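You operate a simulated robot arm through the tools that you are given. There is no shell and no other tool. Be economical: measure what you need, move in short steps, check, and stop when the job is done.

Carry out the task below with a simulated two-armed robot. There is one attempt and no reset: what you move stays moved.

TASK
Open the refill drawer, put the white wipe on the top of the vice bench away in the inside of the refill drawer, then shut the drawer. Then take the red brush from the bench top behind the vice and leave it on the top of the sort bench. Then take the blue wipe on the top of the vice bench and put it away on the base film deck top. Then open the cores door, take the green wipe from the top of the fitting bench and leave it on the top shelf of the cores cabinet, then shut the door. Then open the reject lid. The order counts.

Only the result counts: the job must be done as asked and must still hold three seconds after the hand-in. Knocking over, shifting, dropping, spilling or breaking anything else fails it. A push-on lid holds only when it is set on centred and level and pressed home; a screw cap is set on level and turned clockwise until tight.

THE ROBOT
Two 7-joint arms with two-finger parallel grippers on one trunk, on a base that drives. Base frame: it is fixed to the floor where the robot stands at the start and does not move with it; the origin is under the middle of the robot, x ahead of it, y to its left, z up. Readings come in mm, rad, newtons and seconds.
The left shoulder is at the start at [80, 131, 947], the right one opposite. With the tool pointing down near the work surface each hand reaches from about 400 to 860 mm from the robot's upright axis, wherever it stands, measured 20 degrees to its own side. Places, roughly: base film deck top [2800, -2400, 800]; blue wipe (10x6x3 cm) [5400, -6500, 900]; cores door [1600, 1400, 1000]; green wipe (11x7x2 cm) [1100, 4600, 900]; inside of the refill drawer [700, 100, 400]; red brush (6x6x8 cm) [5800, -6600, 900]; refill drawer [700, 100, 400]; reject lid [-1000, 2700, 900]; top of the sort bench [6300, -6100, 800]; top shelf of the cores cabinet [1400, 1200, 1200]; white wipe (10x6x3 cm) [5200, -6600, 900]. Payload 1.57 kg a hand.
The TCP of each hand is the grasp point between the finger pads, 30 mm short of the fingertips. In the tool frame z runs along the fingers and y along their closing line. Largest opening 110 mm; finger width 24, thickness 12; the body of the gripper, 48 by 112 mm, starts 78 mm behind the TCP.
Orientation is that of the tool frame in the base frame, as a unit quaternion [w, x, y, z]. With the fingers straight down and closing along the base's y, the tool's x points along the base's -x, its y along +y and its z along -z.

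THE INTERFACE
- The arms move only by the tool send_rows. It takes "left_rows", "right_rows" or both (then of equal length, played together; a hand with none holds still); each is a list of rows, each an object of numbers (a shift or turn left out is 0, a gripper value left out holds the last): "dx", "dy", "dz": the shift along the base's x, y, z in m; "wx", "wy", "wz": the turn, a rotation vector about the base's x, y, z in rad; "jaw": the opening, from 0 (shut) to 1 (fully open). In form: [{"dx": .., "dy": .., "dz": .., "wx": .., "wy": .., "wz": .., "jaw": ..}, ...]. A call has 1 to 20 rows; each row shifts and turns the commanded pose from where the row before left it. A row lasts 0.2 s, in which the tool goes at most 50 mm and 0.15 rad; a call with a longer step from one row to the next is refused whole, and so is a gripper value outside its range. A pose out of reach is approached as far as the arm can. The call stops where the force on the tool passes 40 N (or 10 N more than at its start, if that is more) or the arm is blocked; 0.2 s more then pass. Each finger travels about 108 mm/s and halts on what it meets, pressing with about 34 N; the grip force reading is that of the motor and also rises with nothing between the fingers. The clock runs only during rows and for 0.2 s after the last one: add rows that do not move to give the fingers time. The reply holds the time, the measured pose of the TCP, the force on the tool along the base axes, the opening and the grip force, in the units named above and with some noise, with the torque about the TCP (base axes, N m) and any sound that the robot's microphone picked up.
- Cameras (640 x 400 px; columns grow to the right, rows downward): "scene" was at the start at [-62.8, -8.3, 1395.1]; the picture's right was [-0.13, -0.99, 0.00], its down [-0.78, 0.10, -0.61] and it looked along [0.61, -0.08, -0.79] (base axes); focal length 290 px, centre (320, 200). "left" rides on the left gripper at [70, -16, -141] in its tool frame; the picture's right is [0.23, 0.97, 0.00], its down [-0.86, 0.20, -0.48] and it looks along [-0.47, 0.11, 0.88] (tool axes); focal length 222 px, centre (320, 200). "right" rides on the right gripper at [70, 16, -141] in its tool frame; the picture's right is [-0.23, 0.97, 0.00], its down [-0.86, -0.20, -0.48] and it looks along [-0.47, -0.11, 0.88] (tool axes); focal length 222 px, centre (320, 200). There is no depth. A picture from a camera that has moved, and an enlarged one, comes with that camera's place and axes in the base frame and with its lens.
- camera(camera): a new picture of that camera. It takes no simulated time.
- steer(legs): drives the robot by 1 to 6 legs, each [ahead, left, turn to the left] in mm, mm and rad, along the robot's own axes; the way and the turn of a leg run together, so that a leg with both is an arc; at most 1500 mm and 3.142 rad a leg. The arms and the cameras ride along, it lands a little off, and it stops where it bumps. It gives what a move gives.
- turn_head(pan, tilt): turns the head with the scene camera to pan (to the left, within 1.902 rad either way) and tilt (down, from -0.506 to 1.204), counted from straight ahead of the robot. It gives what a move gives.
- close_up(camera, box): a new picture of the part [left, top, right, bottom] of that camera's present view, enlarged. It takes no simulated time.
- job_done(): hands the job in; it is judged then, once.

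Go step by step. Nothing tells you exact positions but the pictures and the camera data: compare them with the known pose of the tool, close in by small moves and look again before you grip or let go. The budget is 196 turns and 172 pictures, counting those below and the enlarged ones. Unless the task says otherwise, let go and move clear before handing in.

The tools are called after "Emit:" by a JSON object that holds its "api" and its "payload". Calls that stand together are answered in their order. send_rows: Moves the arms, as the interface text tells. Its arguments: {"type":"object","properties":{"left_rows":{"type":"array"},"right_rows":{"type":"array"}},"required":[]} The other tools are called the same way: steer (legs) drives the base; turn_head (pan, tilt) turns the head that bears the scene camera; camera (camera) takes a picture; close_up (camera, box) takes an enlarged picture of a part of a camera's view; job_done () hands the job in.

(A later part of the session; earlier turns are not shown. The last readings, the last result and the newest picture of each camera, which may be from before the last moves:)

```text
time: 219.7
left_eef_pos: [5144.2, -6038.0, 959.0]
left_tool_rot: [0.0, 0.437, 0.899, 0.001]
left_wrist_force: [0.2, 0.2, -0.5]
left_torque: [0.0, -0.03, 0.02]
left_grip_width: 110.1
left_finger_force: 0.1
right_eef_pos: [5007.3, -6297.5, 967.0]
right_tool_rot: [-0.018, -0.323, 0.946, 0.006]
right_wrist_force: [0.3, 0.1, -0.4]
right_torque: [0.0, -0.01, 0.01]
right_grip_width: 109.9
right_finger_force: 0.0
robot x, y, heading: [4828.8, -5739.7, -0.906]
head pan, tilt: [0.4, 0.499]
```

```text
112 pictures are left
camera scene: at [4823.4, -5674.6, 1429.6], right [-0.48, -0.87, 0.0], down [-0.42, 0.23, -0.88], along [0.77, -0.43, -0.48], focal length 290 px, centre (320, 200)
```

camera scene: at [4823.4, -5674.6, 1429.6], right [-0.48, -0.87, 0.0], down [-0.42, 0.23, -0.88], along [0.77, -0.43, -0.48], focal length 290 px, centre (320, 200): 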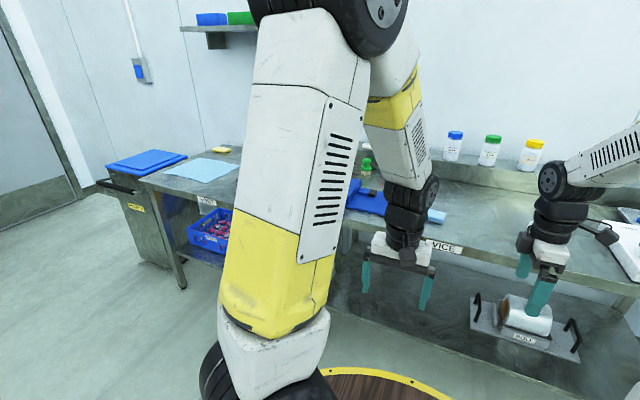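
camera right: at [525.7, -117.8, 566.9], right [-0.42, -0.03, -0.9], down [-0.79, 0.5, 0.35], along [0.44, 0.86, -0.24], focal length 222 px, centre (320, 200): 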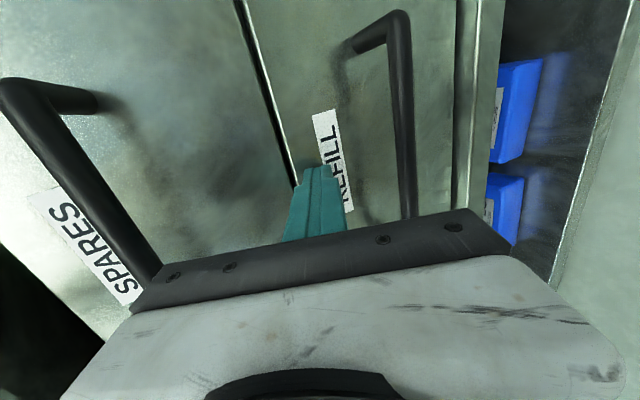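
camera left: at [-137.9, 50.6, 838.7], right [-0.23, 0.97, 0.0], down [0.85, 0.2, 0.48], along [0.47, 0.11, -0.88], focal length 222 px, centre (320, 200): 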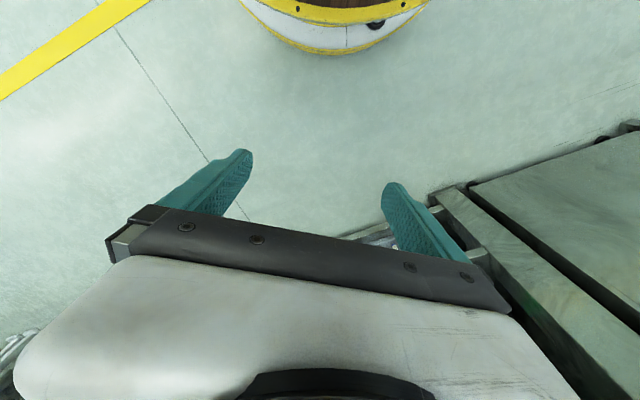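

Emit:
{"api": "send_rows", "payload": {"left_rows": [{"dz": 0.045}, {"dz": 0.045}, {"dz": 0.045}, {"dz": 0.03}], "right_rows": [{"dz": 0.03}, {"dz": 0.03}, {"dz": 0.0}, {"dz": 0.0}]}}

Emit:
{"api": "steer", "payload": {"legs": [[400, 0, -0.035]]}}

Emit:
{"api": "turn_head", "payload": {"pan": 0.1, "tilt": 0.5}}

Emit:
{"api": "camera", "payload": {"camera": "scene"}}

Emit:
{"api": "camera", "payload": {"camera": "left"}}

```text
time: 220.7
left_eef_pos: [5144.1, -6037.2, 1125.9]
left_tool_rot: [0.001, 0.437, 0.899, 0.001]
left_wrist_force: [0.5, 0.5, -0.8]
left_torque: [0.02, -0.01, -0.03]
left_grip_width: 110.0
left_finger_force: 0.0
right_eef_pos: [5006.8, -6298.4, 1028.0]
right_tool_rot: [-0.018, -0.324, 0.946, 0.006]
right_wrist_force: [-0.9, 0.1, 0.1]
right_torque: [0.0, -0.02, -0.02]
right_grip_width: 109.9
right_finger_force: 0.0
robot x, y, heading: [4828.7, -5739.5, -0.902]
head pan, tilt: [0.4, 0.499]
```

```text
time: 223.2
left_eef_pos: [5374.1, -6367.7, 1125.2]
left_tool_rot: [0.0, 0.455, 0.891, 0.0]
left_wrist_force: [-0.1, 0.6, -0.5]
left_torque: [0.0, -0.05, 0.01]
left_grip_width: 110.0
left_finger_force: 0.1
right_eef_pos: [5226.6, -6624.3, 1027.8]
right_tool_rot: [-0.017, -0.306, 0.952, 0.006]
right_wrist_force: [-0.2, -0.4, -0.6]
right_torque: [0.02, 0.0, 0.0]
right_grip_width: 110.4
right_finger_force: 0.1
robot x, y, heading: [5067.3, -6064.1, -0.942]
head pan, tilt: [0.4, 0.499]
```

```text
time: 224.0
left_eef_pos: [5373.9, -6368.0, 1125.3]
left_tool_rot: [0.0, 0.455, 0.89, -0.001]
left_wrist_force: [-0.4, -0.8, -0.1]
left_torque: [0.01, 0.0, -0.04]
left_grip_width: 109.9
left_finger_force: 0.1
right_eef_pos: [5227.3, -6623.0, 1026.8]
right_tool_rot: [-0.018, -0.307, 0.952, 0.006]
right_wrist_force: [0.0, 0.4, 0.0]
right_torque: [-0.03, -0.04, 0.0]
right_grip_width: 110.0
right_finger_force: 0.0
robot x, y, heading: [5069.5, -6063.0, -0.939]
head pan, tilt: [0.099, 0.499]
```

```text
111 pictures are left
camera scene: at [5049.8, -6014.2, 1429.6], right [-0.75, -0.67, 0.0], down [-0.32, 0.36, -0.88], along [0.58, -0.65, -0.48], focal length 290 px, centre (320, 200)
```

scene: 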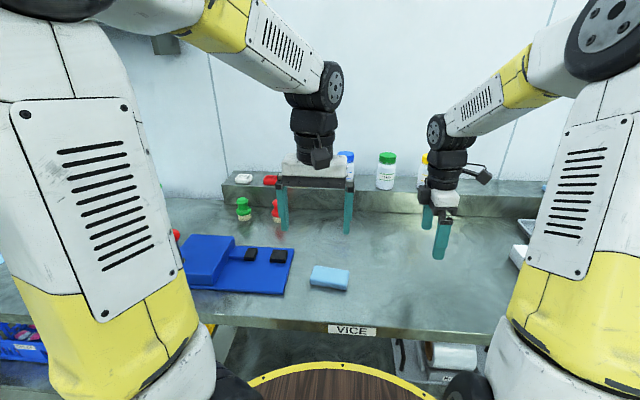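

```text
110 pictures are left
camera left: at [5320.4, -6319.9, 1265.5], right [0.66, 0.76, 0.0], down [0.66, -0.58, 0.48], along [0.36, -0.31, -0.88], focal length 222 px, centre (320, 200)
```

left: 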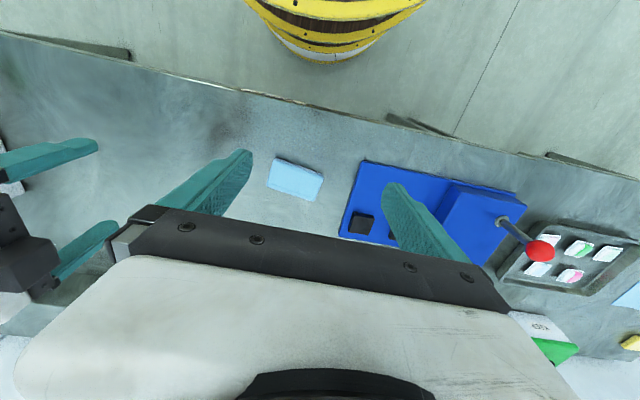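

Emit:
{"api": "close_up", "payload": {"camera": "scene", "box": [170, 160, 370, 300]}}

```text
2.86 times, centred on (270, 230) of scene
camera zoom: at [5049.8, -6014.2, 1429.6], right [-0.75, -0.67, 0.0], down [-0.32, 0.36, -0.88], along [0.58, -0.65, -0.48], focal length 828 px, centre (463, 114)
```

zoom: 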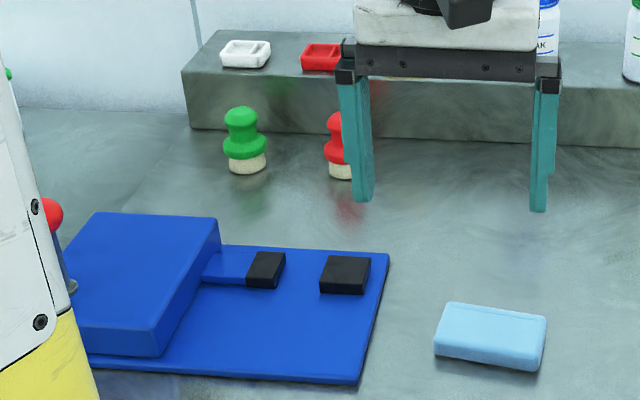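

Red brush at about [5750, -6580], 60 mm wide; I'll close along the bench direction. Moving a little closer and bringing the left hand above it.

Emit:
{"api": "steer", "payload": {"legs": [[50, 60, 0]]}}

Emit:
{"api": "send_rows", "payload": {"left_rows": [{"dx": 0.035, "dy": -0.024}, {"dx": 0.035, "dy": -0.024}, {"dx": 0.035, "dy": -0.024}, {"dx": 0.035, "dy": -0.024}, {"dx": 0.035, "dy": -0.024}, {"dx": 0.035, "dy": -0.024}, {"dx": 0.035, "dy": -0.024}]}}

Emit:
{"api": "camera", "payload": {"camera": "left"}}

Emit:
{"api": "close_up", "payload": {"camera": "scene", "box": [170, 130, 370, 270]}}

```text
time: 225.1
left_eef_pos: [5451.7, -6374.7, 1124.5]
left_tool_rot: [0.0, 0.454, 0.891, 0.0]
left_wrist_force: [0.5, 0.4, 0.0]
left_torque: [0.03, 0.01, 0.02]
left_grip_width: 109.9
left_finger_force: 0.1
right_eef_pos: [5305.0, -6629.8, 1026.5]
right_tool_rot: [-0.018, -0.305, 0.952, 0.006]
right_wrist_force: [0.3, 0.3, -0.1]
right_torque: [0.02, -0.03, 0.0]
right_grip_width: 110.0
right_finger_force: 0.1
robot x, y, heading: [5150.3, -6068.0, -0.939]
head pan, tilt: [0.099, 0.499]
```

```text
time: 226.7
left_eef_pos: [5697.0, -6542.4, 1125.2]
left_tool_rot: [-0.001, 0.454, 0.891, 0.0]
left_wrist_force: [0.0, 0.0, -0.1]
left_torque: [-0.03, -0.05, 0.01]
left_grip_width: 109.8
left_finger_force: 0.1
right_eef_pos: [5304.1, -6629.0, 1027.4]
right_tool_rot: [-0.018, -0.305, 0.952, 0.006]
right_wrist_force: [0.1, 0.3, 0.2]
right_torque: [-0.03, -0.03, 0.0]
right_grip_width: 109.9
right_finger_force: 0.1
robot x, y, heading: [5147.8, -6066.7, -0.943]
head pan, tilt: [0.099, 0.499]
```

```text
108 pictures are left
camera left: at [5642.7, -6494.1, 1265.5], right [0.66, 0.75, 0.0], down [0.66, -0.58, 0.48], along [0.36, -0.31, -0.88], focal length 222 px, centre (320, 200)
```

left: 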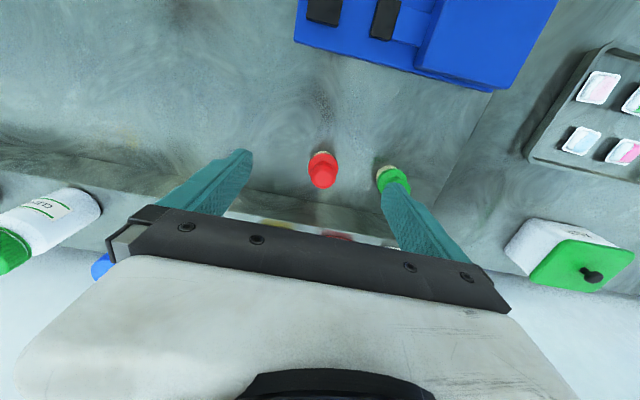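

```text
2.86 times, centred on (270, 200) of scene
camera zoom: at [5127.0, -6020.1, 1429.6], right [-0.75, -0.67, 0.0], down [-0.32, 0.36, -0.88], along [0.58, -0.66, -0.48], focal length 828 px, centre (463, 200)
```

zoom: 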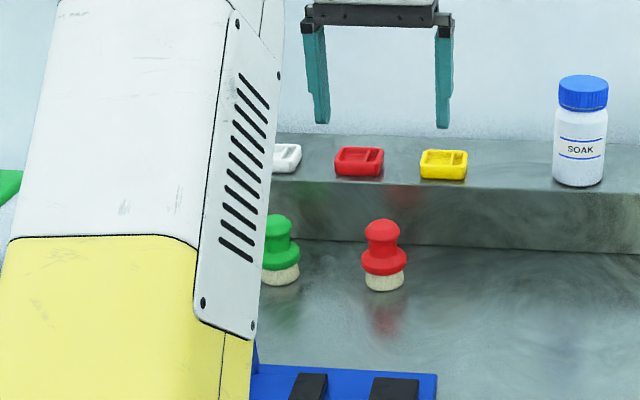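

Red brush centre ≈ [5755, -6585]. I narrow the jaws to 82 mm to stay clear of the green brush, centre and descend in stages.

Emit:
{"api": "send_rows", "payload": {"left_rows": [{"dx": 0.03, "dy": -0.0215, "jaw": 0.75}, {"dx": 0.028, "dy": -0.0215}, {"dz": -0.045}, {"dz": -0.045}, {"dz": -0.03}]}}

Emit:
{"api": "camera", "payload": {"camera": "left"}}

Emit:
{"api": "close_up", "payload": {"camera": "scene", "box": [170, 130, 370, 270]}}

```text
time: 227.9
left_eef_pos: [5750.7, -6580.0, 1002.9]
left_tool_rot: [0.0, 0.455, 0.89, 0.0]
left_wrist_force: [-0.6, 0.5, 0.8]
left_torque: [0.01, -0.03, 0.0]
left_grip_width: 82.3
left_finger_force: 0.0
left hand out of reach, approached as far as the arm can: row 2
right_eef_pos: [5305.1, -6629.2, 1027.7]
right_tool_rot: [-0.017, -0.305, 0.952, 0.006]
right_wrist_force: [0.6, 0.1, -0.3]
right_torque: [0.0, -0.01, 0.0]
right_grip_width: 109.9
right_finger_force: 0.0
robot x, y, heading: [5147.7, -6064.1, -0.948]
head pan, tilt: [0.099, 0.499]
```

```text
106 pictures are left
camera left: at [5697.2, -6531.5, 1142.1], right [0.66, 0.75, 0.0], down [0.66, -0.58, 0.48], along [0.36, -0.31, -0.88], focal length 222 px, centre (320, 200)
```

left: 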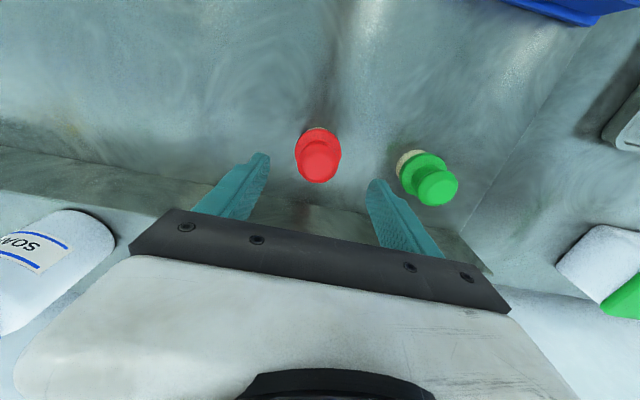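

```text
2.86 times, centred on (270, 200) of scene
camera zoom: at [5127.3, -6020.3, 1429.6], right [-0.75, -0.67, 0.0], down [-0.32, 0.36, -0.88], along [0.58, -0.66, -0.48], focal length 828 px, centre (463, 200)
```

zoom: 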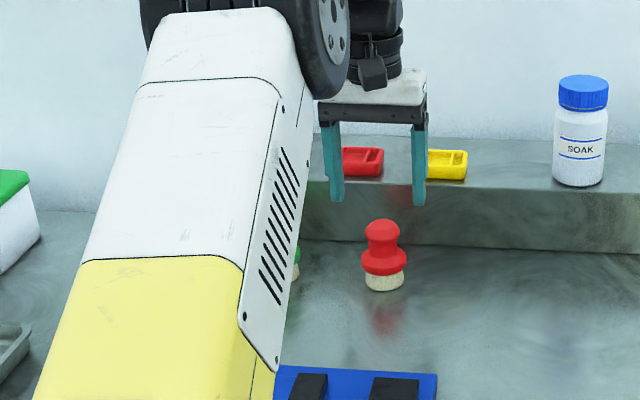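

Centred over the red brush. Descending.

Emit:
{"api": "send_rows", "payload": {"left_rows": [{"dx": 0.003, "dz": -0.035}, {"dz": -0.035}, {"dz": -0.02}, {"dz": -0.01}]}}

Emit:
{"api": "camera", "payload": {"camera": "left"}}

Emit:
{"api": "close_up", "payload": {"camera": "scene", "box": [220, 150, 360, 260]}}

```text
time: 228.9
left_eef_pos: [5754.2, -6582.0, 903.2]
left_tool_rot: [0.0, 0.455, 0.89, -0.001]
left_wrist_force: [-0.5, -0.3, 0.5]
left_torque: [0.02, 0.0, -0.02]
left_grip_width: 82.2
left_finger_force: 0.1
right_eef_pos: [5304.3, -6628.4, 1027.5]
right_tool_rot: [-0.017, -0.305, 0.952, 0.006]
right_wrist_force: [-0.5, 0.3, 0.1]
right_torque: [0.02, -0.01, 0.03]
right_grip_width: 110.0
right_finger_force: 0.1
robot x, y, heading: [5148.0, -6066.4, -0.944]
head pan, tilt: [0.099, 0.499]
```

```text
104 pictures are left
camera left: at [5699.8, -6533.3, 1043.3], right [0.66, 0.76, 0.0], down [0.66, -0.58, 0.48], along [0.36, -0.31, -0.88], focal length 222 px, centre (320, 200)
```

left: 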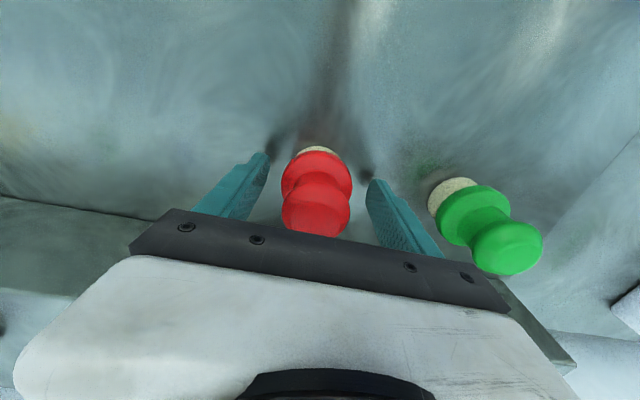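

```text
3.64 times, centred on (290, 205) of scene
camera zoom: at [5127.4, -6020.4, 1429.6], right [-0.75, -0.67, 0.0], down [-0.32, 0.36, -0.88], along [0.58, -0.66, -0.48], focal length 1054 px, centre (429, 182)
```

zoom: 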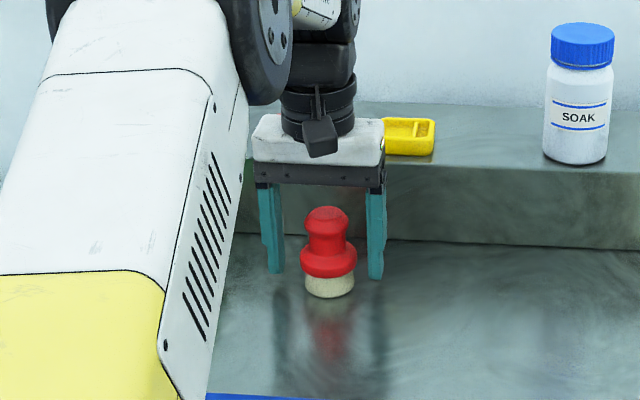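

Emit:
{"api": "send_rows", "payload": {"left_rows": [{"dx": -0.002, "dy": 0.003, "jaw": 0.75}, {"jaw": 0}, {"jaw": 0}, {"jaw": 0}, {"jaw": 0}, {"dz": 0.03}, {"dz": 0.04}]}}

Emit:
{"api": "camera", "payload": {"camera": "left"}}

```text
time: 230.5
left_eef_pos: [5751.7, -6579.6, 972.8]
left_tool_rot: [-0.001, 0.455, 0.891, 0.001]
left_wrist_force: [-0.4, -0.8, -1.1]
left_torque: [0.01, 0.01, -0.02]
left_grip_width: 52.7
left_finger_force: 33.9
right_eef_pos: [5304.1, -6630.2, 1027.0]
right_tool_rot: [-0.017, -0.305, 0.952, 0.007]
right_wrist_force: [-0.4, -0.3, -0.9]
right_torque: [0.03, 0.02, 0.0]
right_grip_width: 109.8
right_finger_force: 0.1
robot x, y, heading: [5147.5, -6067.5, -0.942]
head pan, tilt: [0.099, 0.499]
```

```text
102 pictures are left
camera left: at [5698.1, -6531.0, 1113.0], right [0.66, 0.75, 0.0], down [0.66, -0.58, 0.48], along [0.36, -0.31, -0.88], focal length 222 px, centre (320, 200)
```

left: 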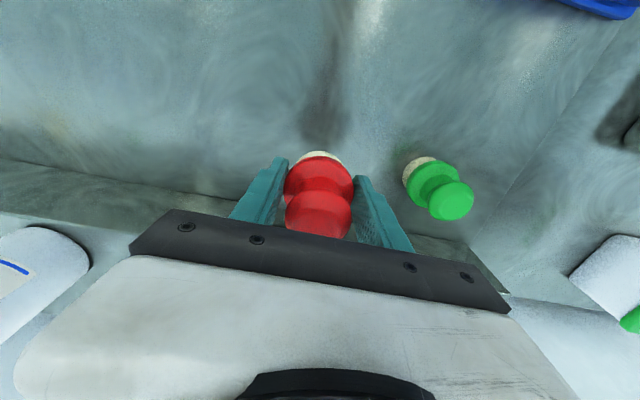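

Red brush is held. Lifting, retracting, then moving left to the sort bench.

Emit:
{"api": "send_rows", "payload": {"left_rows": [{"dz": 0.045}, {"dz": 0.045}, {"dz": 0.02}, {"dx": -0.0246, "dy": 0.0336}, {"dx": -0.0246, "dy": 0.0336}, {"dx": -0.0246, "dy": 0.0336}, {"dx": -0.0246, "dy": 0.0336}, {"dx": -0.0246, "dy": 0.0336}, {"dx": -0.0246, "dy": 0.0336}, {"dx": -0.0246, "dy": 0.0336}]}}

Emit:
{"api": "steer", "payload": {"legs": [[-350, 0, 0]]}}

Emit:
{"api": "turn_head", "payload": {"pan": 0.9, "tilt": 0.5}}

Emit:
{"api": "camera", "payload": {"camera": "scene"}}

Emit:
{"api": "camera", "payload": {"camera": "left"}}

```text
time: 232.7
left_eef_pos: [5580.5, -6344.7, 1084.8]
left_tool_rot: [0.0, 0.455, 0.89, 0.0]
left_wrist_force: [0.1, -0.6, -1.0]
left_torque: [0.05, 0.0, 0.02]
left_grip_width: 52.5
left_finger_force: 33.9
right_eef_pos: [5304.3, -6630.2, 1026.5]
right_tool_rot: [-0.018, -0.305, 0.952, 0.006]
right_wrist_force: [-0.5, 0.2, 0.2]
right_torque: [0.03, 0.02, 0.0]
right_grip_width: 110.0
right_finger_force: 0.1
robot x, y, heading: [5149.8, -6066.1, -0.941]
head pan, tilt: [0.099, 0.499]
```

```text
time: 234.9
left_eef_pos: [5375.9, -6056.7, 1083.7]
left_tool_rot: [0.001, 0.45, 0.893, 0.0]
left_wrist_force: [0.2, -0.4, -0.7]
left_torque: [0.02, 0.01, -0.03]
left_grip_width: 52.4
left_finger_force: 33.9
right_eef_pos: [5102.8, -6345.3, 1027.3]
right_tool_rot: [-0.018, -0.312, 0.95, 0.007]
right_wrist_force: [0.0, 0.4, 0.7]
right_torque: [-0.01, 0.01, 0.0]
right_grip_width: 110.1
right_finger_force: 0.1
robot x, y, heading: [4938.8, -5785.1, -0.935]
head pan, tilt: [0.099, 0.499]
```

```text
time: 236.1
left_eef_pos: [5374.4, -6057.0, 1085.6]
left_tool_rot: [0.001, 0.45, 0.893, 0.0]
left_wrist_force: [0.8, -0.3, -0.4]
left_torque: [0.03, 0.02, 0.01]
left_grip_width: 52.4
left_finger_force: 33.4
right_eef_pos: [5102.5, -6345.4, 1026.0]
right_tool_rot: [-0.017, -0.311, 0.95, 0.005]
right_wrist_force: [0.0, 0.7, 0.0]
right_torque: [-0.01, 0.01, -0.01]
right_grip_width: 109.9
right_finger_force: 0.0
robot x, y, heading: [4939.0, -5782.5, -0.93]
head pan, tilt: [0.901, 0.499]
```

```text
101 pictures are left
camera scene: at [4948.4, -5673.2, 1429.6], right [-0.03, -1.0, 0.0], down [-0.48, 0.02, -0.88], along [0.88, -0.03, -0.48], focal length 290 px, centre (320, 200)
```

scene: 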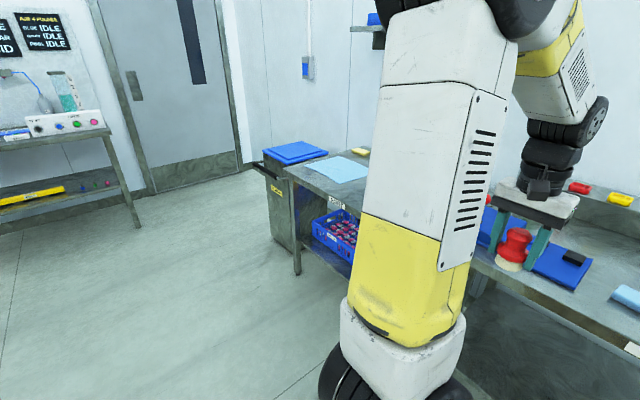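

```text
100 pictures are left
camera left: at [5321.2, -6009.7, 1224.7], right [0.65, 0.76, 0.0], down [0.67, -0.57, 0.48], along [0.36, -0.31, -0.88], focal length 222 px, centre (320, 200)
```

left: 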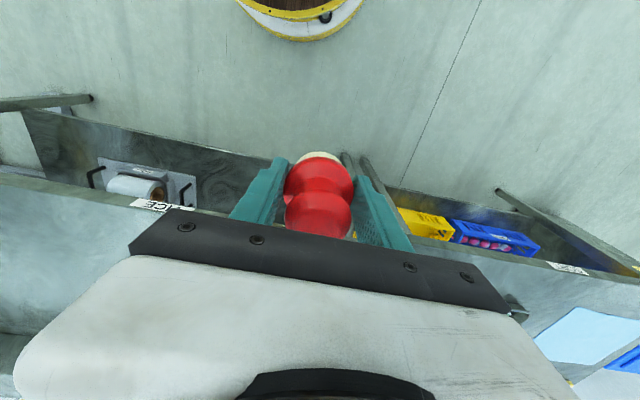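

Emit:
{"api": "steer", "payload": {"legs": [[0, 680, 0]]}}

Emit:
{"api": "turn_head", "payload": {"pan": -0.1, "tilt": 0.5}}

Emit:
{"api": "camera", "payload": {"camera": "scene"}}

Emit:
{"api": "camera", "payload": {"camera": "left"}}

```text
time: 239.8
left_eef_pos: [5917.4, -5653.2, 1085.1]
left_tool_rot: [0.0, 0.45, 0.893, 0.0]
left_wrist_force: [-0.3, 0.3, -0.6]
left_torque: [0.02, -0.01, 0.0]
left_grip_width: 52.6
left_finger_force: 33.9
right_eef_pos: [5644.7, -5941.3, 1026.1]
right_tool_rot: [-0.018, -0.312, 0.95, 0.006]
right_wrist_force: [-0.5, -0.3, 0.0]
right_torque: [-0.04, 0.02, -0.01]
right_grip_width: 110.1
right_finger_force: 0.0
robot x, y, heading: [5478.3, -5379.2, -0.929]
head pan, tilt: [0.901, 0.499]
```

```text
time: 241.1
left_eef_pos: [5917.4, -5651.8, 1084.1]
left_tool_rot: [0.0, 0.45, 0.893, 0.0]
left_wrist_force: [-0.9, 0.5, -1.2]
left_torque: [-0.01, 0.01, -0.01]
left_grip_width: 52.3
left_finger_force: 34.1
right_eef_pos: [5644.3, -5940.2, 1028.1]
right_tool_rot: [-0.017, -0.312, 0.95, 0.006]
right_wrist_force: [0.6, 0.8, -0.1]
right_torque: [0.02, -0.01, 0.02]
right_grip_width: 109.8
right_finger_force: 0.1
robot x, y, heading: [5480.4, -5380.5, -0.931]
head pan, tilt: [-0.099, 0.499]
```

```text
99 pictures are left
camera scene: at [5446.0, -5344.7, 1429.6], right [-0.86, -0.52, 0.0], down [-0.25, 0.41, -0.88], along [0.45, -0.75, -0.48], focal length 290 px, centre (320, 200)
```

scene: 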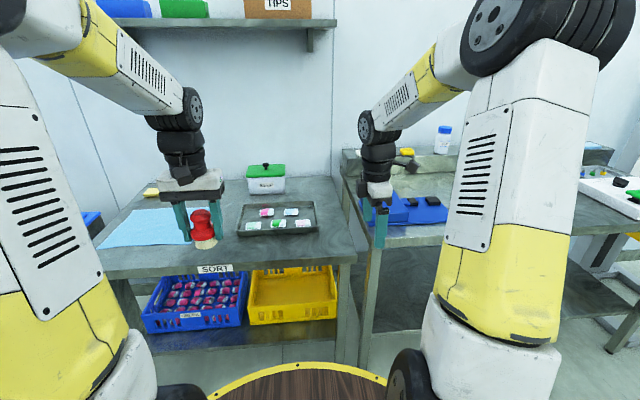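

```text
98 pictures are left
camera left: at [5863.3, -5605.3, 1224.7], right [0.65, 0.76, 0.0], down [0.67, -0.57, 0.48], along [0.37, -0.31, -0.88], focal length 222 px, centre (320, 200)
```

left: 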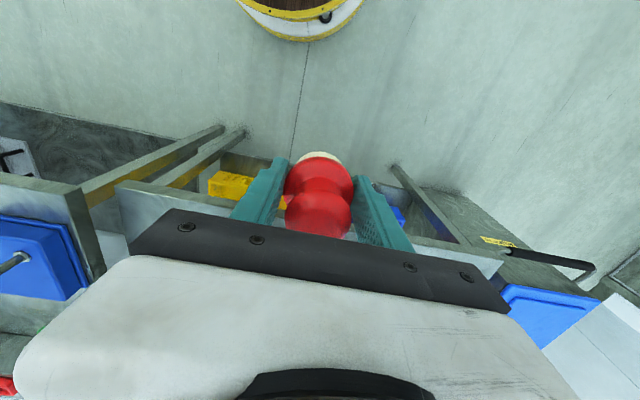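

Emit:
{"api": "close_up", "payload": {"camera": "scene", "box": [90, 160, 370, 290]}}

```text
2.29 times, centred on (230, 225) of scene
camera zoom: at [5446.0, -5344.7, 1429.6], right [-0.86, -0.52, 0.0], down [-0.25, 0.41, -0.88], along [0.45, -0.75, -0.48], focal length 663 px, centre (526, 143)
```

zoom: 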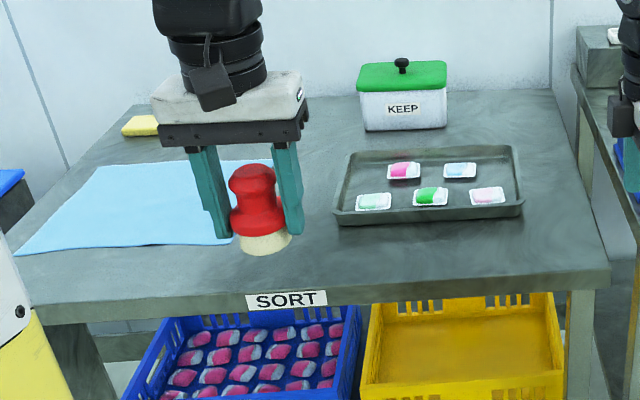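

Free spot in front of the gap between sheet and tray at about [6076, -5811]. Moving the brush above it and lowering partway.

Emit:
{"api": "send_rows", "payload": {"left_rows": [{"dx": 0.0318, "dy": -0.0318}, {"dx": 0.0318, "dy": -0.0318}, {"dx": 0.0318, "dy": -0.0318}, {"dx": 0.0318, "dy": -0.0318}, {"dx": 0.0318, "dy": -0.0318}, {"dz": -0.04}, {"dz": -0.04}, {"dz": -0.03}]}}

Emit:
{"api": "camera", "payload": {"camera": "left"}}

Emit:
{"api": "close_up", "payload": {"camera": "scene", "box": [90, 160, 370, 290]}}

```text
time: 242.9
left_eef_pos: [6075.2, -5814.1, 973.0]
left_tool_rot: [0.0, 0.449, 0.893, -0.001]
left_wrist_force: [0.7, -0.8, -1.2]
left_torque: [0.03, 0.0, 0.01]
left_grip_width: 52.6
left_finger_force: 33.6
right_eef_pos: [5644.8, -5940.2, 1026.5]
right_tool_rot: [-0.017, -0.312, 0.95, 0.006]
right_wrist_force: [-0.4, 0.0, -0.4]
right_torque: [-0.02, 0.01, -0.01]
right_grip_width: 110.2
right_finger_force: 0.1
robot x, y, heading: [5479.8, -5380.9, -0.928]
head pan, tilt: [-0.099, 0.499]
```

```text
96 pictures are left
camera left: at [6021.4, -5766.8, 1113.2], right [0.65, 0.76, 0.0], down [0.67, -0.57, 0.48], along [0.37, -0.31, -0.88], focal length 222 px, centre (320, 200)
```

left: 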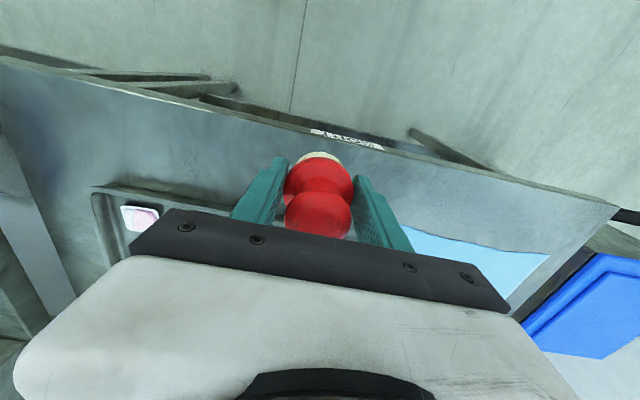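

```text
2.29 times, centred on (230, 225) of scene
camera zoom: at [5445.9, -5344.6, 1429.6], right [-0.86, -0.52, 0.0], down [-0.25, 0.41, -0.88], along [0.45, -0.75, -0.48], focal length 663 px, centre (526, 143)
```

zoom: 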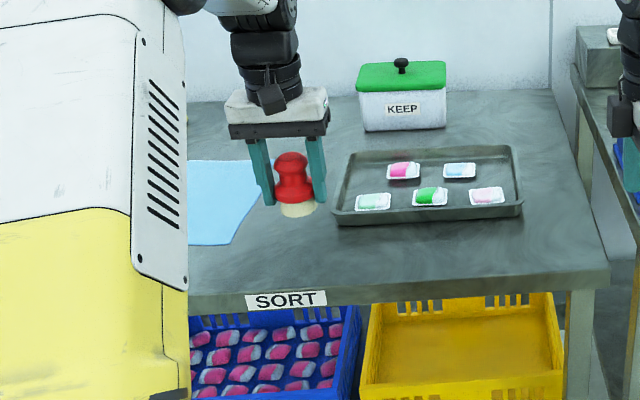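

The bench top is nearer z≈800 by triangulation, so the true spot is [6130, -5852]. Shifting there and lowering.

Emit:
{"api": "send_rows", "payload": {"left_rows": [{"dx": 0.0275, "dy": -0.019}, {"dx": 0.0275, "dy": -0.019}, {"dz": -0.035}, {"dz": -0.035}, {"dz": -0.025}]}}

Emit:
{"api": "camera", "payload": {"camera": "left"}}

Emit:
{"api": "close_up", "payload": {"camera": "scene", "box": [90, 160, 370, 290]}}

```text
time: 244.1
left_eef_pos: [6131.5, -5849.4, 879.5]
left_tool_rot: [0.001, 0.45, 0.893, 0.0]
left_wrist_force: [-0.1, -0.6, -0.6]
left_torque: [0.03, 0.05, 0.02]
left_grip_width: 52.6
left_finger_force: 33.9
right_eef_pos: [5644.3, -5940.8, 1025.7]
right_tool_rot: [-0.018, -0.312, 0.95, 0.006]
right_wrist_force: [-1.2, 0.1, 0.3]
right_torque: [-0.01, 0.0, 0.01]
right_grip_width: 109.9
right_finger_force: 0.1
robot x, y, heading: [5481.9, -5379.1, -0.934]
head pan, tilt: [-0.099, 0.499]
```

```text
94 pictures are left
camera left: at [6076.6, -5802.6, 1020.1], right [0.65, 0.76, 0.0], down [0.67, -0.57, 0.48], along [0.37, -0.31, -0.88], focal length 222 px, centre (320, 200)
```

left: 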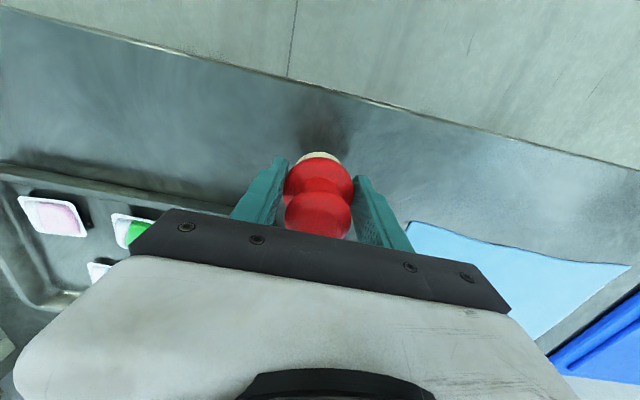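

```text
2.29 times, centred on (230, 225) of scene
camera zoom: at [5445.9, -5344.7, 1429.6], right [-0.86, -0.52, 0.0], down [-0.25, 0.41, -0.88], along [0.45, -0.75, -0.48], focal length 663 px, centre (526, 143)
```

zoom: 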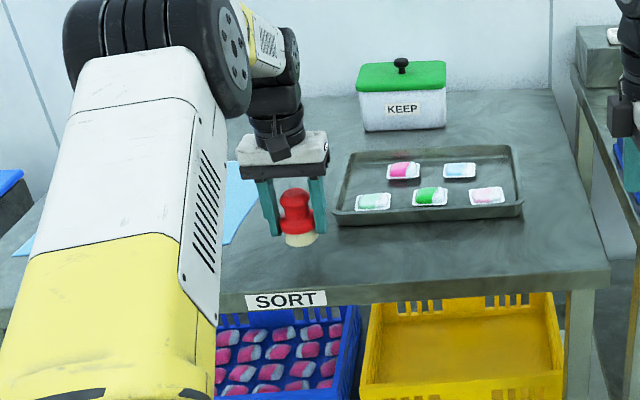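

Good spot, clear all round. Lowering slowly to contact.

Emit:
{"api": "send_rows", "payload": {"left_rows": [{"dz": -0.008}, {"dz": -0.008}, {"dz": -0.006}, {"dz": -0.005}, {"dz": -0.005}, {"dz": -0.004}, {"dz": -0.004}, {"dz": -0.004}, {"dz": -0.004}]}}

Emit:
{"api": "close_up", "payload": {"camera": "scene", "box": [90, 160, 370, 290]}}

```text
time: 246.1
left_eef_pos: [6133.0, -5850.2, 834.5]
left_tool_rot: [0.004, 0.449, 0.894, -0.002]
left_wrist_force: [2.0, -1.6, 33.0]
left_torque: [-0.2, -0.15, -0.01]
left_grip_width: 52.7
left_finger_force: 34.4
right_eef_pos: [5644.6, -5940.5, 1027.0]
right_tool_rot: [-0.017, -0.312, 0.95, 0.004]
right_wrist_force: [0.5, -0.1, 0.6]
right_torque: [0.02, -0.01, -0.02]
right_grip_width: 110.0
right_finger_force: 0.1
robot x, y, heading: [5478.9, -5377.0, -0.924]
head pan, tilt: [-0.099, 0.499]
```

```text
2.29 times, centred on (230, 225) of scene
camera zoom: at [5445.0, -5344.1, 1429.6], right [-0.86, -0.52, 0.0], down [-0.25, 0.41, -0.88], along [0.45, -0.75, -0.48], focal length 663 px, centre (526, 143)
```

zoom: 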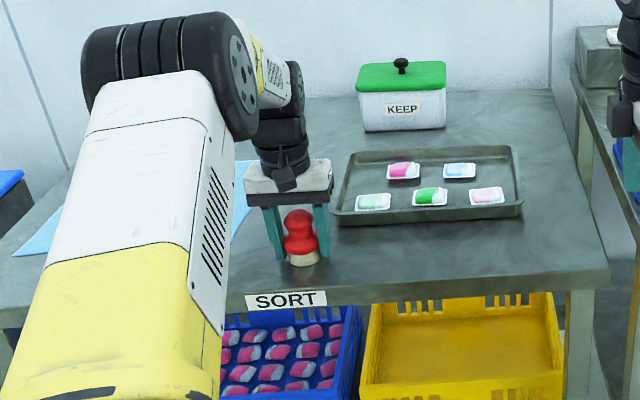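

In contact. Easing, releasing and lifting straight up.

Emit:
{"api": "send_rows", "payload": {"left_rows": [{"dz": 0.003}, {"jaw": 0.75}, {"jaw": 0.75}, {"jaw": 0.75}, {"dz": 0.02}, {"dz": 0.04}, {"dz": 0.045}, {"dz": 0.045}, {"dz": 0.045}]}}

Emit:
{"api": "camera", "payload": {"camera": "left"}}

Emit:
{"api": "close_up", "payload": {"camera": "scene", "box": [90, 160, 370, 290]}}

```text
time: 248.1
left_eef_pos: [6132.8, -5848.5, 1031.2]
left_tool_rot: [0.001, 0.449, 0.894, 0.0]
left_wrist_force: [1.0, -0.1, 0.2]
left_torque: [-0.01, 0.03, 0.0]
left_grip_width: 82.4
left_finger_force: 0.1
right_eef_pos: [5645.2, -5940.4, 1026.3]
right_tool_rot: [-0.018, -0.312, 0.95, 0.005]
right_wrist_force: [0.1, 0.4, -0.6]
right_torque: [0.02, 0.03, -0.01]
right_grip_width: 110.1
right_finger_force: 0.0
robot x, y, heading: [5481.8, -5380.1, -0.93]
head pan, tilt: [-0.099, 0.499]
```

```text
91 pictures are left
camera left: at [6077.8, -5802.2, 1171.8], right [0.65, 0.76, 0.0], down [0.67, -0.57, 0.48], along [0.36, -0.31, -0.88], focal length 222 px, centre (320, 200)
```

left: 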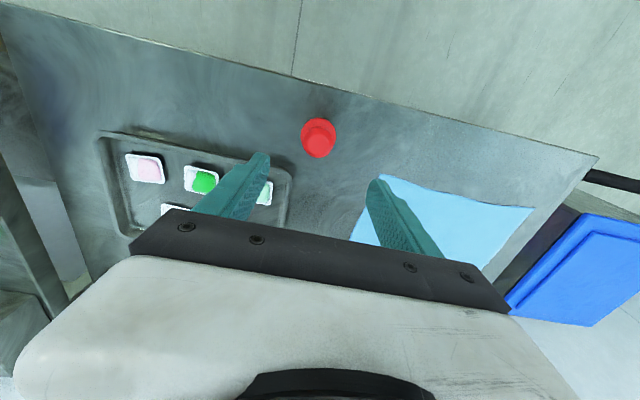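

```text
2.29 times, centred on (230, 225) of scene
camera zoom: at [5446.2, -5344.9, 1429.6], right [-0.86, -0.52, 0.0], down [-0.25, 0.41, -0.88], along [0.45, -0.75, -0.48], focal length 663 px, centre (526, 143)
```

zoom: 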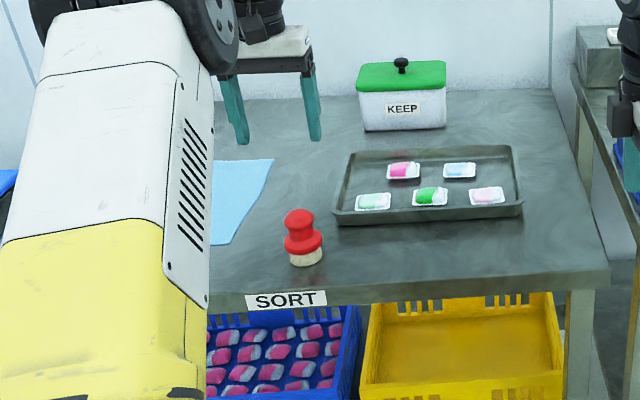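

Brush stands on the sort bench. Now the blue wipe at about [5406, -6450]: retract the left hand and move right.

Emit:
{"api": "send_rows", "payload": {"left_rows": [{"dx": -0.0246, "dy": 0.0336}, {"dx": -0.0246, "dy": 0.0336}, {"dx": -0.0246, "dy": 0.0336}, {"dx": -0.0246, "dy": 0.0336}, {"dx": -0.0246, "dy": 0.0336}, {"dx": -0.0246, "dy": 0.0336, "dz": 0.02}, {"dz": 0.04}]}}

Emit:
{"api": "steer", "payload": {"legs": [[0, -480, 0], [140, 0, 0]]}}

Emit:
{"api": "turn_head", "payload": {"pan": -0.1, "tilt": 0.65}}

Emit:
{"api": "camera", "payload": {"camera": "scene"}}

Emit:
{"api": "camera", "payload": {"camera": "right"}}

```text
time: 249.7
left_eef_pos: [5983.4, -5647.1, 1089.9]
left_tool_rot: [0.0, 0.449, 0.893, 0.0]
left_wrist_force: [-0.7, 0.4, 0.0]
left_torque: [0.01, 0.01, -0.02]
left_grip_width: 82.7
left_finger_force: 0.1
right_eef_pos: [5645.5, -5940.5, 1026.3]
right_tool_rot: [-0.018, -0.312, 0.95, 0.006]
right_wrist_force: [0.7, 0.3, -0.3]
right_torque: [0.0, -0.01, -0.01]
right_grip_width: 110.0
right_finger_force: 0.0
robot x, y, heading: [5480.4, -5378.4, -0.924]
head pan, tilt: [-0.099, 0.499]
```

```text
time: 253.4
left_eef_pos: [5692.8, -6041.6, 1089.9]
left_tool_rot: [0.0, 0.446, 0.895, 0.001]
left_wrist_force: [-0.8, 0.4, 0.6]
left_torque: [0.01, 0.0, -0.01]
left_grip_width: 82.7
left_finger_force: 0.1
right_eef_pos: [5357.8, -6337.1, 1027.0]
right_tool_rot: [-0.018, -0.316, 0.949, 0.006]
right_wrist_force: [-0.3, 0.3, -0.7]
right_torque: [-0.03, 0.04, -0.01]
right_grip_width: 109.7
right_finger_force: 0.0
robot x, y, heading: [5187.2, -5775.7, -0.921]
head pan, tilt: [-0.099, 0.499]
```

```text
time: 254.1
left_eef_pos: [5692.5, -6041.9, 1090.0]
left_tool_rot: [0.0, 0.445, 0.896, 0.0]
left_wrist_force: [1.0, 0.5, -1.0]
left_torque: [0.0, 0.02, -0.02]
left_grip_width: 82.5
left_finger_force: 0.0
right_eef_pos: [5357.7, -6337.3, 1026.7]
right_tool_rot: [-0.017, -0.316, 0.949, 0.006]
right_wrist_force: [-0.7, 0.1, 0.8]
right_torque: [0.01, -0.03, -0.02]
right_grip_width: 110.0
right_finger_force: 0.1
robot x, y, heading: [5187.0, -5777.7, -0.916]
head pan, tilt: [-0.099, 0.649]
```

```text
89 pictures are left
camera scene: at [5150.3, -5739.1, 1416.3], right [-0.85, -0.52, 0.0], down [-0.32, 0.52, -0.8], along [0.42, -0.68, -0.6], focal length 290 px, centre (320, 200)
```

scene: 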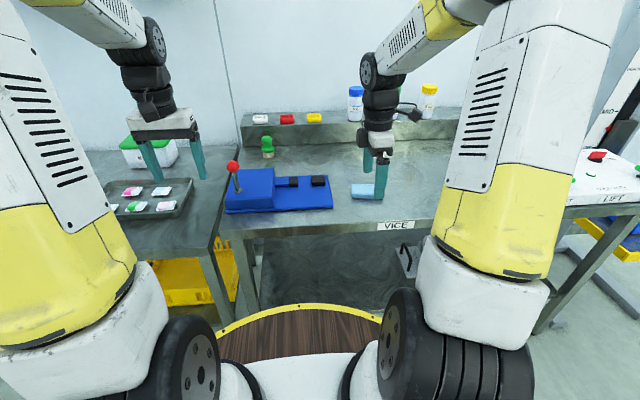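

```text
88 pictures are left
camera right: at [5297.3, -6365.4, 1171.1], right [-0.4, 0.92, 0.01], down [0.82, 0.35, 0.45], along [0.41, 0.19, -0.89], focal length 222 px, centre (320, 200)
```

right: 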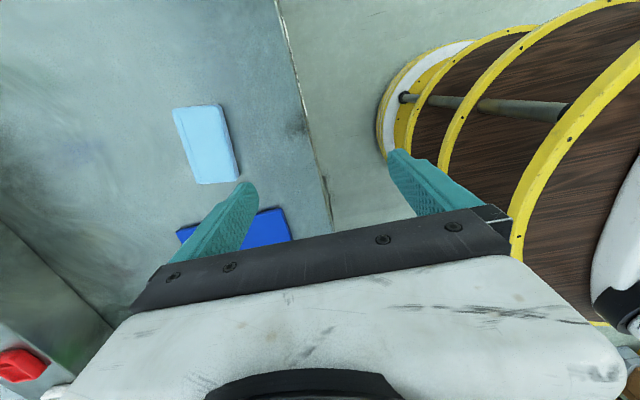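

Blue wipe centred at about [5415, -6466], turned -0.155 rad like before. Aligning above it and partly descending.

Emit:
{"api": "send_rows", "payload": {"right_rows": [{"dx": 0.019, "dy": -0.043, "wz": -0.08}, {"dx": 0.019, "dy": -0.043, "wz": -0.075}, {"dx": 0.019, "dy": -0.043, "wy": -0.036}, {"dz": -0.045}, {"dz": -0.045}]}}

Emit:
{"api": "camera", "payload": {"camera": "right"}}

```text
time: 255.3
left_eef_pos: [5691.5, -6042.2, 1090.1]
left_tool_rot: [0.0, 0.446, 0.895, 0.0]
left_wrist_force: [-1.0, 0.3, 0.0]
left_torque: [-0.02, -0.03, 0.0]
left_grip_width: 82.4
left_finger_force: 0.0
right_eef_pos: [5412.1, -6467.1, 938.5]
right_tool_rot: [0.0, -0.242, 0.97, 0.002]
right_wrist_force: [-1.0, 0.1, 0.2]
right_torque: [-0.01, 0.01, 0.03]
right_grip_width: 110.1
right_finger_force: 0.0
robot x, y, heading: [5183.9, -5776.2, -0.919]
head pan, tilt: [-0.099, 0.649]
```

```text
87 pictures are left
camera right: at [5342.7, -6485.4, 1079.9], right [-0.26, 0.97, 0.01], down [0.85, 0.22, 0.48], along [0.46, 0.13, -0.88], focal length 222 px, centre (320, 200)
```

right: 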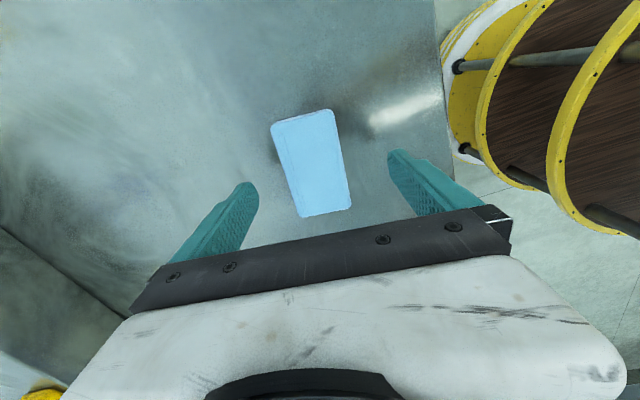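

Emit:
{"api": "send_rows", "payload": {"right_rows": [{"dx": -0.002, "dy": -0.006, "dz": -0.02}, {"dz": -0.02}, {"dz": -0.006}, {"jaw": 0}, {"jaw": 0}, {"jaw": 0}, {"jaw": 0}, {"jaw": 0}, {"dz": 0.03}, {"dz": 0.04}, {"dz": 0.04}]}}

Emit:
{"api": "camera", "payload": {"camera": "right"}}

```text
time: 257.7
left_eef_pos: [5692.6, -6041.6, 1089.8]
left_tool_rot: [0.0, 0.445, 0.896, 0.0]
left_wrist_force: [-0.1, -0.1, -0.8]
left_torque: [0.01, -0.01, 0.02]
left_grip_width: 82.6
left_finger_force: 0.0
right_eef_pos: [5411.5, -6472.1, 1001.6]
right_tool_rot: [0.001, -0.241, 0.97, 0.004]
right_wrist_force: [0.6, -0.7, -0.3]
right_torque: [0.02, 0.01, -0.01]
right_grip_width: 56.6
right_finger_force: 33.6
robot x, y, heading: [5187.3, -5779.1, -0.916]
head pan, tilt: [-0.099, 0.649]
```

```text
86 pictures are left
camera right: at [5343.7, -6490.2, 1143.8], right [-0.26, 0.97, 0.01], down [0.85, 0.22, 0.48], along [0.46, 0.13, -0.88], focal length 222 px, centre (320, 200)
```

right: 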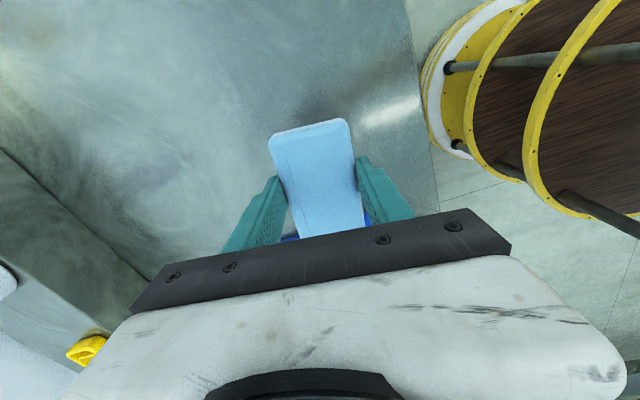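

Blue wipe held. Backing out, sliding to the aisle and reversing to the base film section.

Emit:
{"api": "send_rows", "payload": {"right_rows": [{"dz": 0.03, "dx": -0.015, "dy": 0.02}, {"dz": 0.03, "dx": -0.015, "dy": 0.02}, {"dx": -0.015, "dy": 0.02}, {"dx": -0.015, "dy": 0.02}]}}

Emit:
{"api": "steer", "payload": {"legs": [[-250, 0, -0.024], [0, -1560, 0]]}}

Emit:
{"api": "steer", "payload": {"legs": [[-1500, 0, 0], [-1500, 0, 0], [-1100, 0, 0]]}}

Emit:
{"api": "turn_head", "payload": {"pan": 1.5, "tilt": 0.4}}

Emit:
{"api": "camera", "payload": {"camera": "scene"}}

```text
time: 258.7
left_eef_pos: [5691.8, -6042.2, 1089.2]
left_tool_rot: [0.0, 0.444, 0.896, 0.0]
left_wrist_force: [-0.5, -1.1, -0.2]
left_torque: [-0.03, 0.0, -0.01]
left_grip_width: 82.3
left_finger_force: 0.1
right_eef_pos: [5352.1, -6391.2, 1062.9]
right_tool_rot: [0.0, -0.242, 0.97, 0.002]
right_wrist_force: [-0.1, 0.5, -0.1]
right_torque: [0.03, 0.01, -0.02]
right_grip_width: 56.4
right_finger_force: 34.4
robot x, y, heading: [5192.1, -5779.5, -0.919]
head pan, tilt: [-0.099, 0.649]
```

```text
refused: -1560 is not a number from -1500 to 1500
```

```text
time: 262.9
left_eef_pos: [5181.1, -5388.6, 1098.0]
left_tool_rot: [0.022, 0.455, 0.89, -0.012]
left_wrist_force: [-4.0, 5.6, 3.2]
left_torque: [-0.53, -0.4, 0.03]
left_grip_width: 82.3
left_finger_force: 0.1
right_eef_pos: [4850.2, -5748.1, 1092.8]
right_tool_rot: [0.022, -0.227, 0.973, -0.045]
right_wrist_force: [-3.7, 3.5, 2.5]
right_torque: [-0.45, -0.41, 0.0]
right_grip_width: 56.3
right_finger_force: 34.0
robot x, y, heading: [4741.2, -5192.2, -0.934]
head pan, tilt: [-0.099, 0.649]
stopped in leg 1: the robot was blocked; the commanded pose is now the measured one
```

```text
time: 264.6
left_eef_pos: [5191.4, -5401.7, 1099.2]
left_tool_rot: [0.023, 0.453, 0.891, -0.011]
left_wrist_force: [-0.4, 0.3, -0.4]
left_torque: [0.01, -0.01, 0.03]
left_grip_width: 82.4
left_finger_force: 0.0
right_eef_pos: [4856.2, -5752.8, 1087.0]
right_tool_rot: [0.017, -0.231, 0.972, -0.036]
right_wrist_force: [1.2, -0.7, -0.4]
right_torque: [-0.01, -0.02, 0.0]
right_grip_width: 56.4
right_finger_force: 33.9
robot x, y, heading: [4739.0, -5193.7, -0.933]
head pan, tilt: [1.499, 0.4]
```

```text
85 pictures are left
camera scene: at [4774.9, -5080.0, 1451.3], right [0.53, -0.84, -0.05], down [-0.35, -0.17, -0.92], along [0.77, 0.51, -0.39], focal length 290 px, centre (320, 200)
```

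scene: 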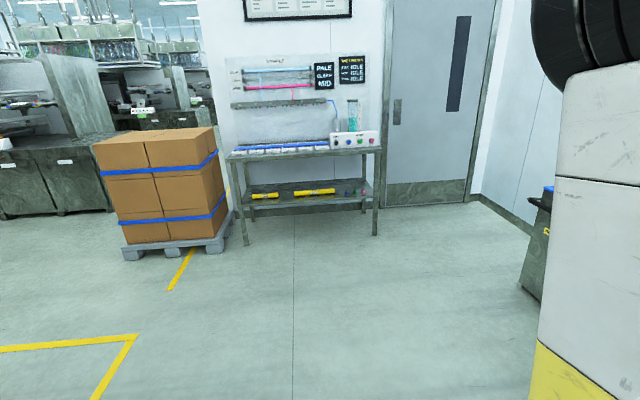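

My slide command was refused and I reversed into the dosing bench end instead. I move forward off it at once and check that nothing was disturbed.

Emit:
{"api": "steer", "payload": {"legs": [[250, 0, 0]]}}

Emit:
{"api": "turn_head", "payload": {"pan": 1.9, "tilt": 0.6}}

Emit:
{"api": "camera", "payload": {"camera": "scene"}}

Emit:
{"api": "turn_head", "payload": {"pan": -1.9, "tilt": 0.6}}

Emit:
{"api": "camera", "payload": {"camera": "scene"}}

```text
time: 265.4
left_eef_pos: [5139.5, -5331.8, 1117.6]
left_tool_rot: [0.066, 0.452, 0.889, -0.033]
left_wrist_force: [-1.3, 2.1, 0.9]
left_torque: [-0.16, -0.05, 0.01]
left_grip_width: 82.5
left_finger_force: 0.0
right_eef_pos: [4807.3, -5683.5, 1114.7]
right_tool_rot: [0.036, -0.227, 0.97, -0.083]
right_wrist_force: [-1.4, 1.9, 1.6]
right_torque: [-0.12, -0.11, -0.04]
right_grip_width: 56.3
right_finger_force: 34.1
robot x, y, heading: [4747.6, -5200.5, -0.933]
head pan, tilt: [1.499, 0.4]
stopped in leg 1: the robot was blocked; the commanded pose is now the measured one
```

```text
time: 266.2
left_eef_pos: [5145.9, -5341.7, 1115.0]
left_tool_rot: [0.06, 0.453, 0.889, -0.03]
left_wrist_force: [0.5, 0.8, 0.0]
left_torque: [-0.02, -0.01, 0.01]
left_grip_width: 82.4
left_finger_force: 0.1
right_eef_pos: [4814.2, -5693.5, 1110.6]
right_tool_rot: [0.033, -0.229, 0.97, -0.075]
right_wrist_force: [0.6, 0.4, -1.2]
right_torque: [0.0, -0.05, 0.0]
right_grip_width: 56.4
right_finger_force: 34.4
robot x, y, heading: [4745.6, -5201.6, -0.931]
head pan, tilt: [1.901, 0.6]
```

```text
84 pictures are left
camera scene: at [4739.9, -5047.7, 1429.8], right [0.82, -0.57, -0.03], down [-0.34, -0.44, -0.83], along [0.46, 0.69, -0.56], focal length 290 px, centre (320, 200)
```

scene: 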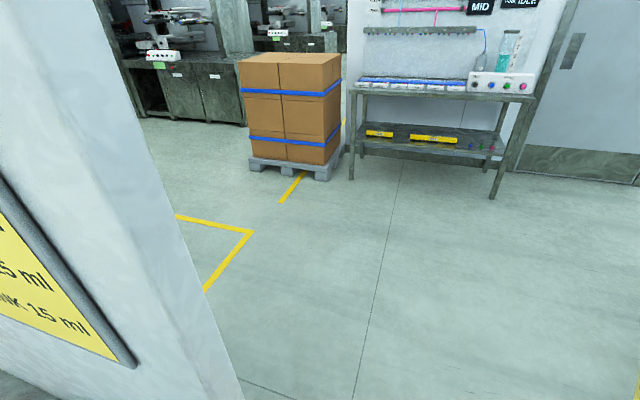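

```text
time: 269.4
left_eef_pos: [5145.1, -5343.3, 1115.4]
left_tool_rot: [0.061, 0.453, 0.889, -0.03]
left_wrist_force: [0.1, 0.1, -0.3]
left_torque: [0.01, -0.01, 0.0]
left_grip_width: 82.3
left_finger_force: 0.0
right_eef_pos: [4814.7, -5692.0, 1111.4]
right_tool_rot: [0.033, -0.229, 0.97, -0.075]
right_wrist_force: [-0.5, -0.8, -0.8]
right_torque: [0.05, 0.02, 0.03]
right_grip_width: 56.3
right_finger_force: 33.7
robot x, y, heading: [4746.2, -5201.7, -0.934]
head pan, tilt: [-1.901, 0.6]
```

```text
83 pictures are left
camera scene: at [4605.6, -5147.5, 1429.9], right [-0.3, 0.95, 0.03], down [0.52, 0.19, -0.83], along [-0.8, -0.24, -0.56], focal length 290 px, centre (320, 200)
```

scene: 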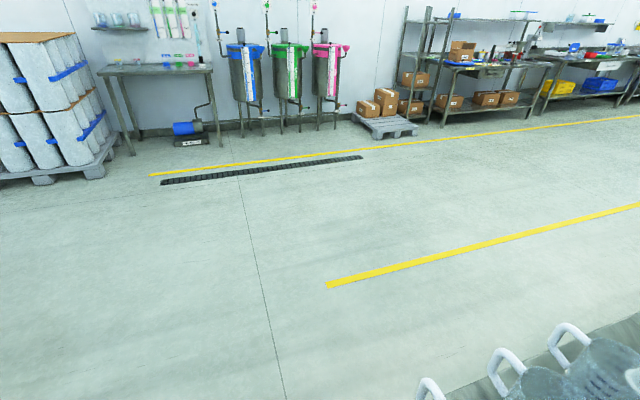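

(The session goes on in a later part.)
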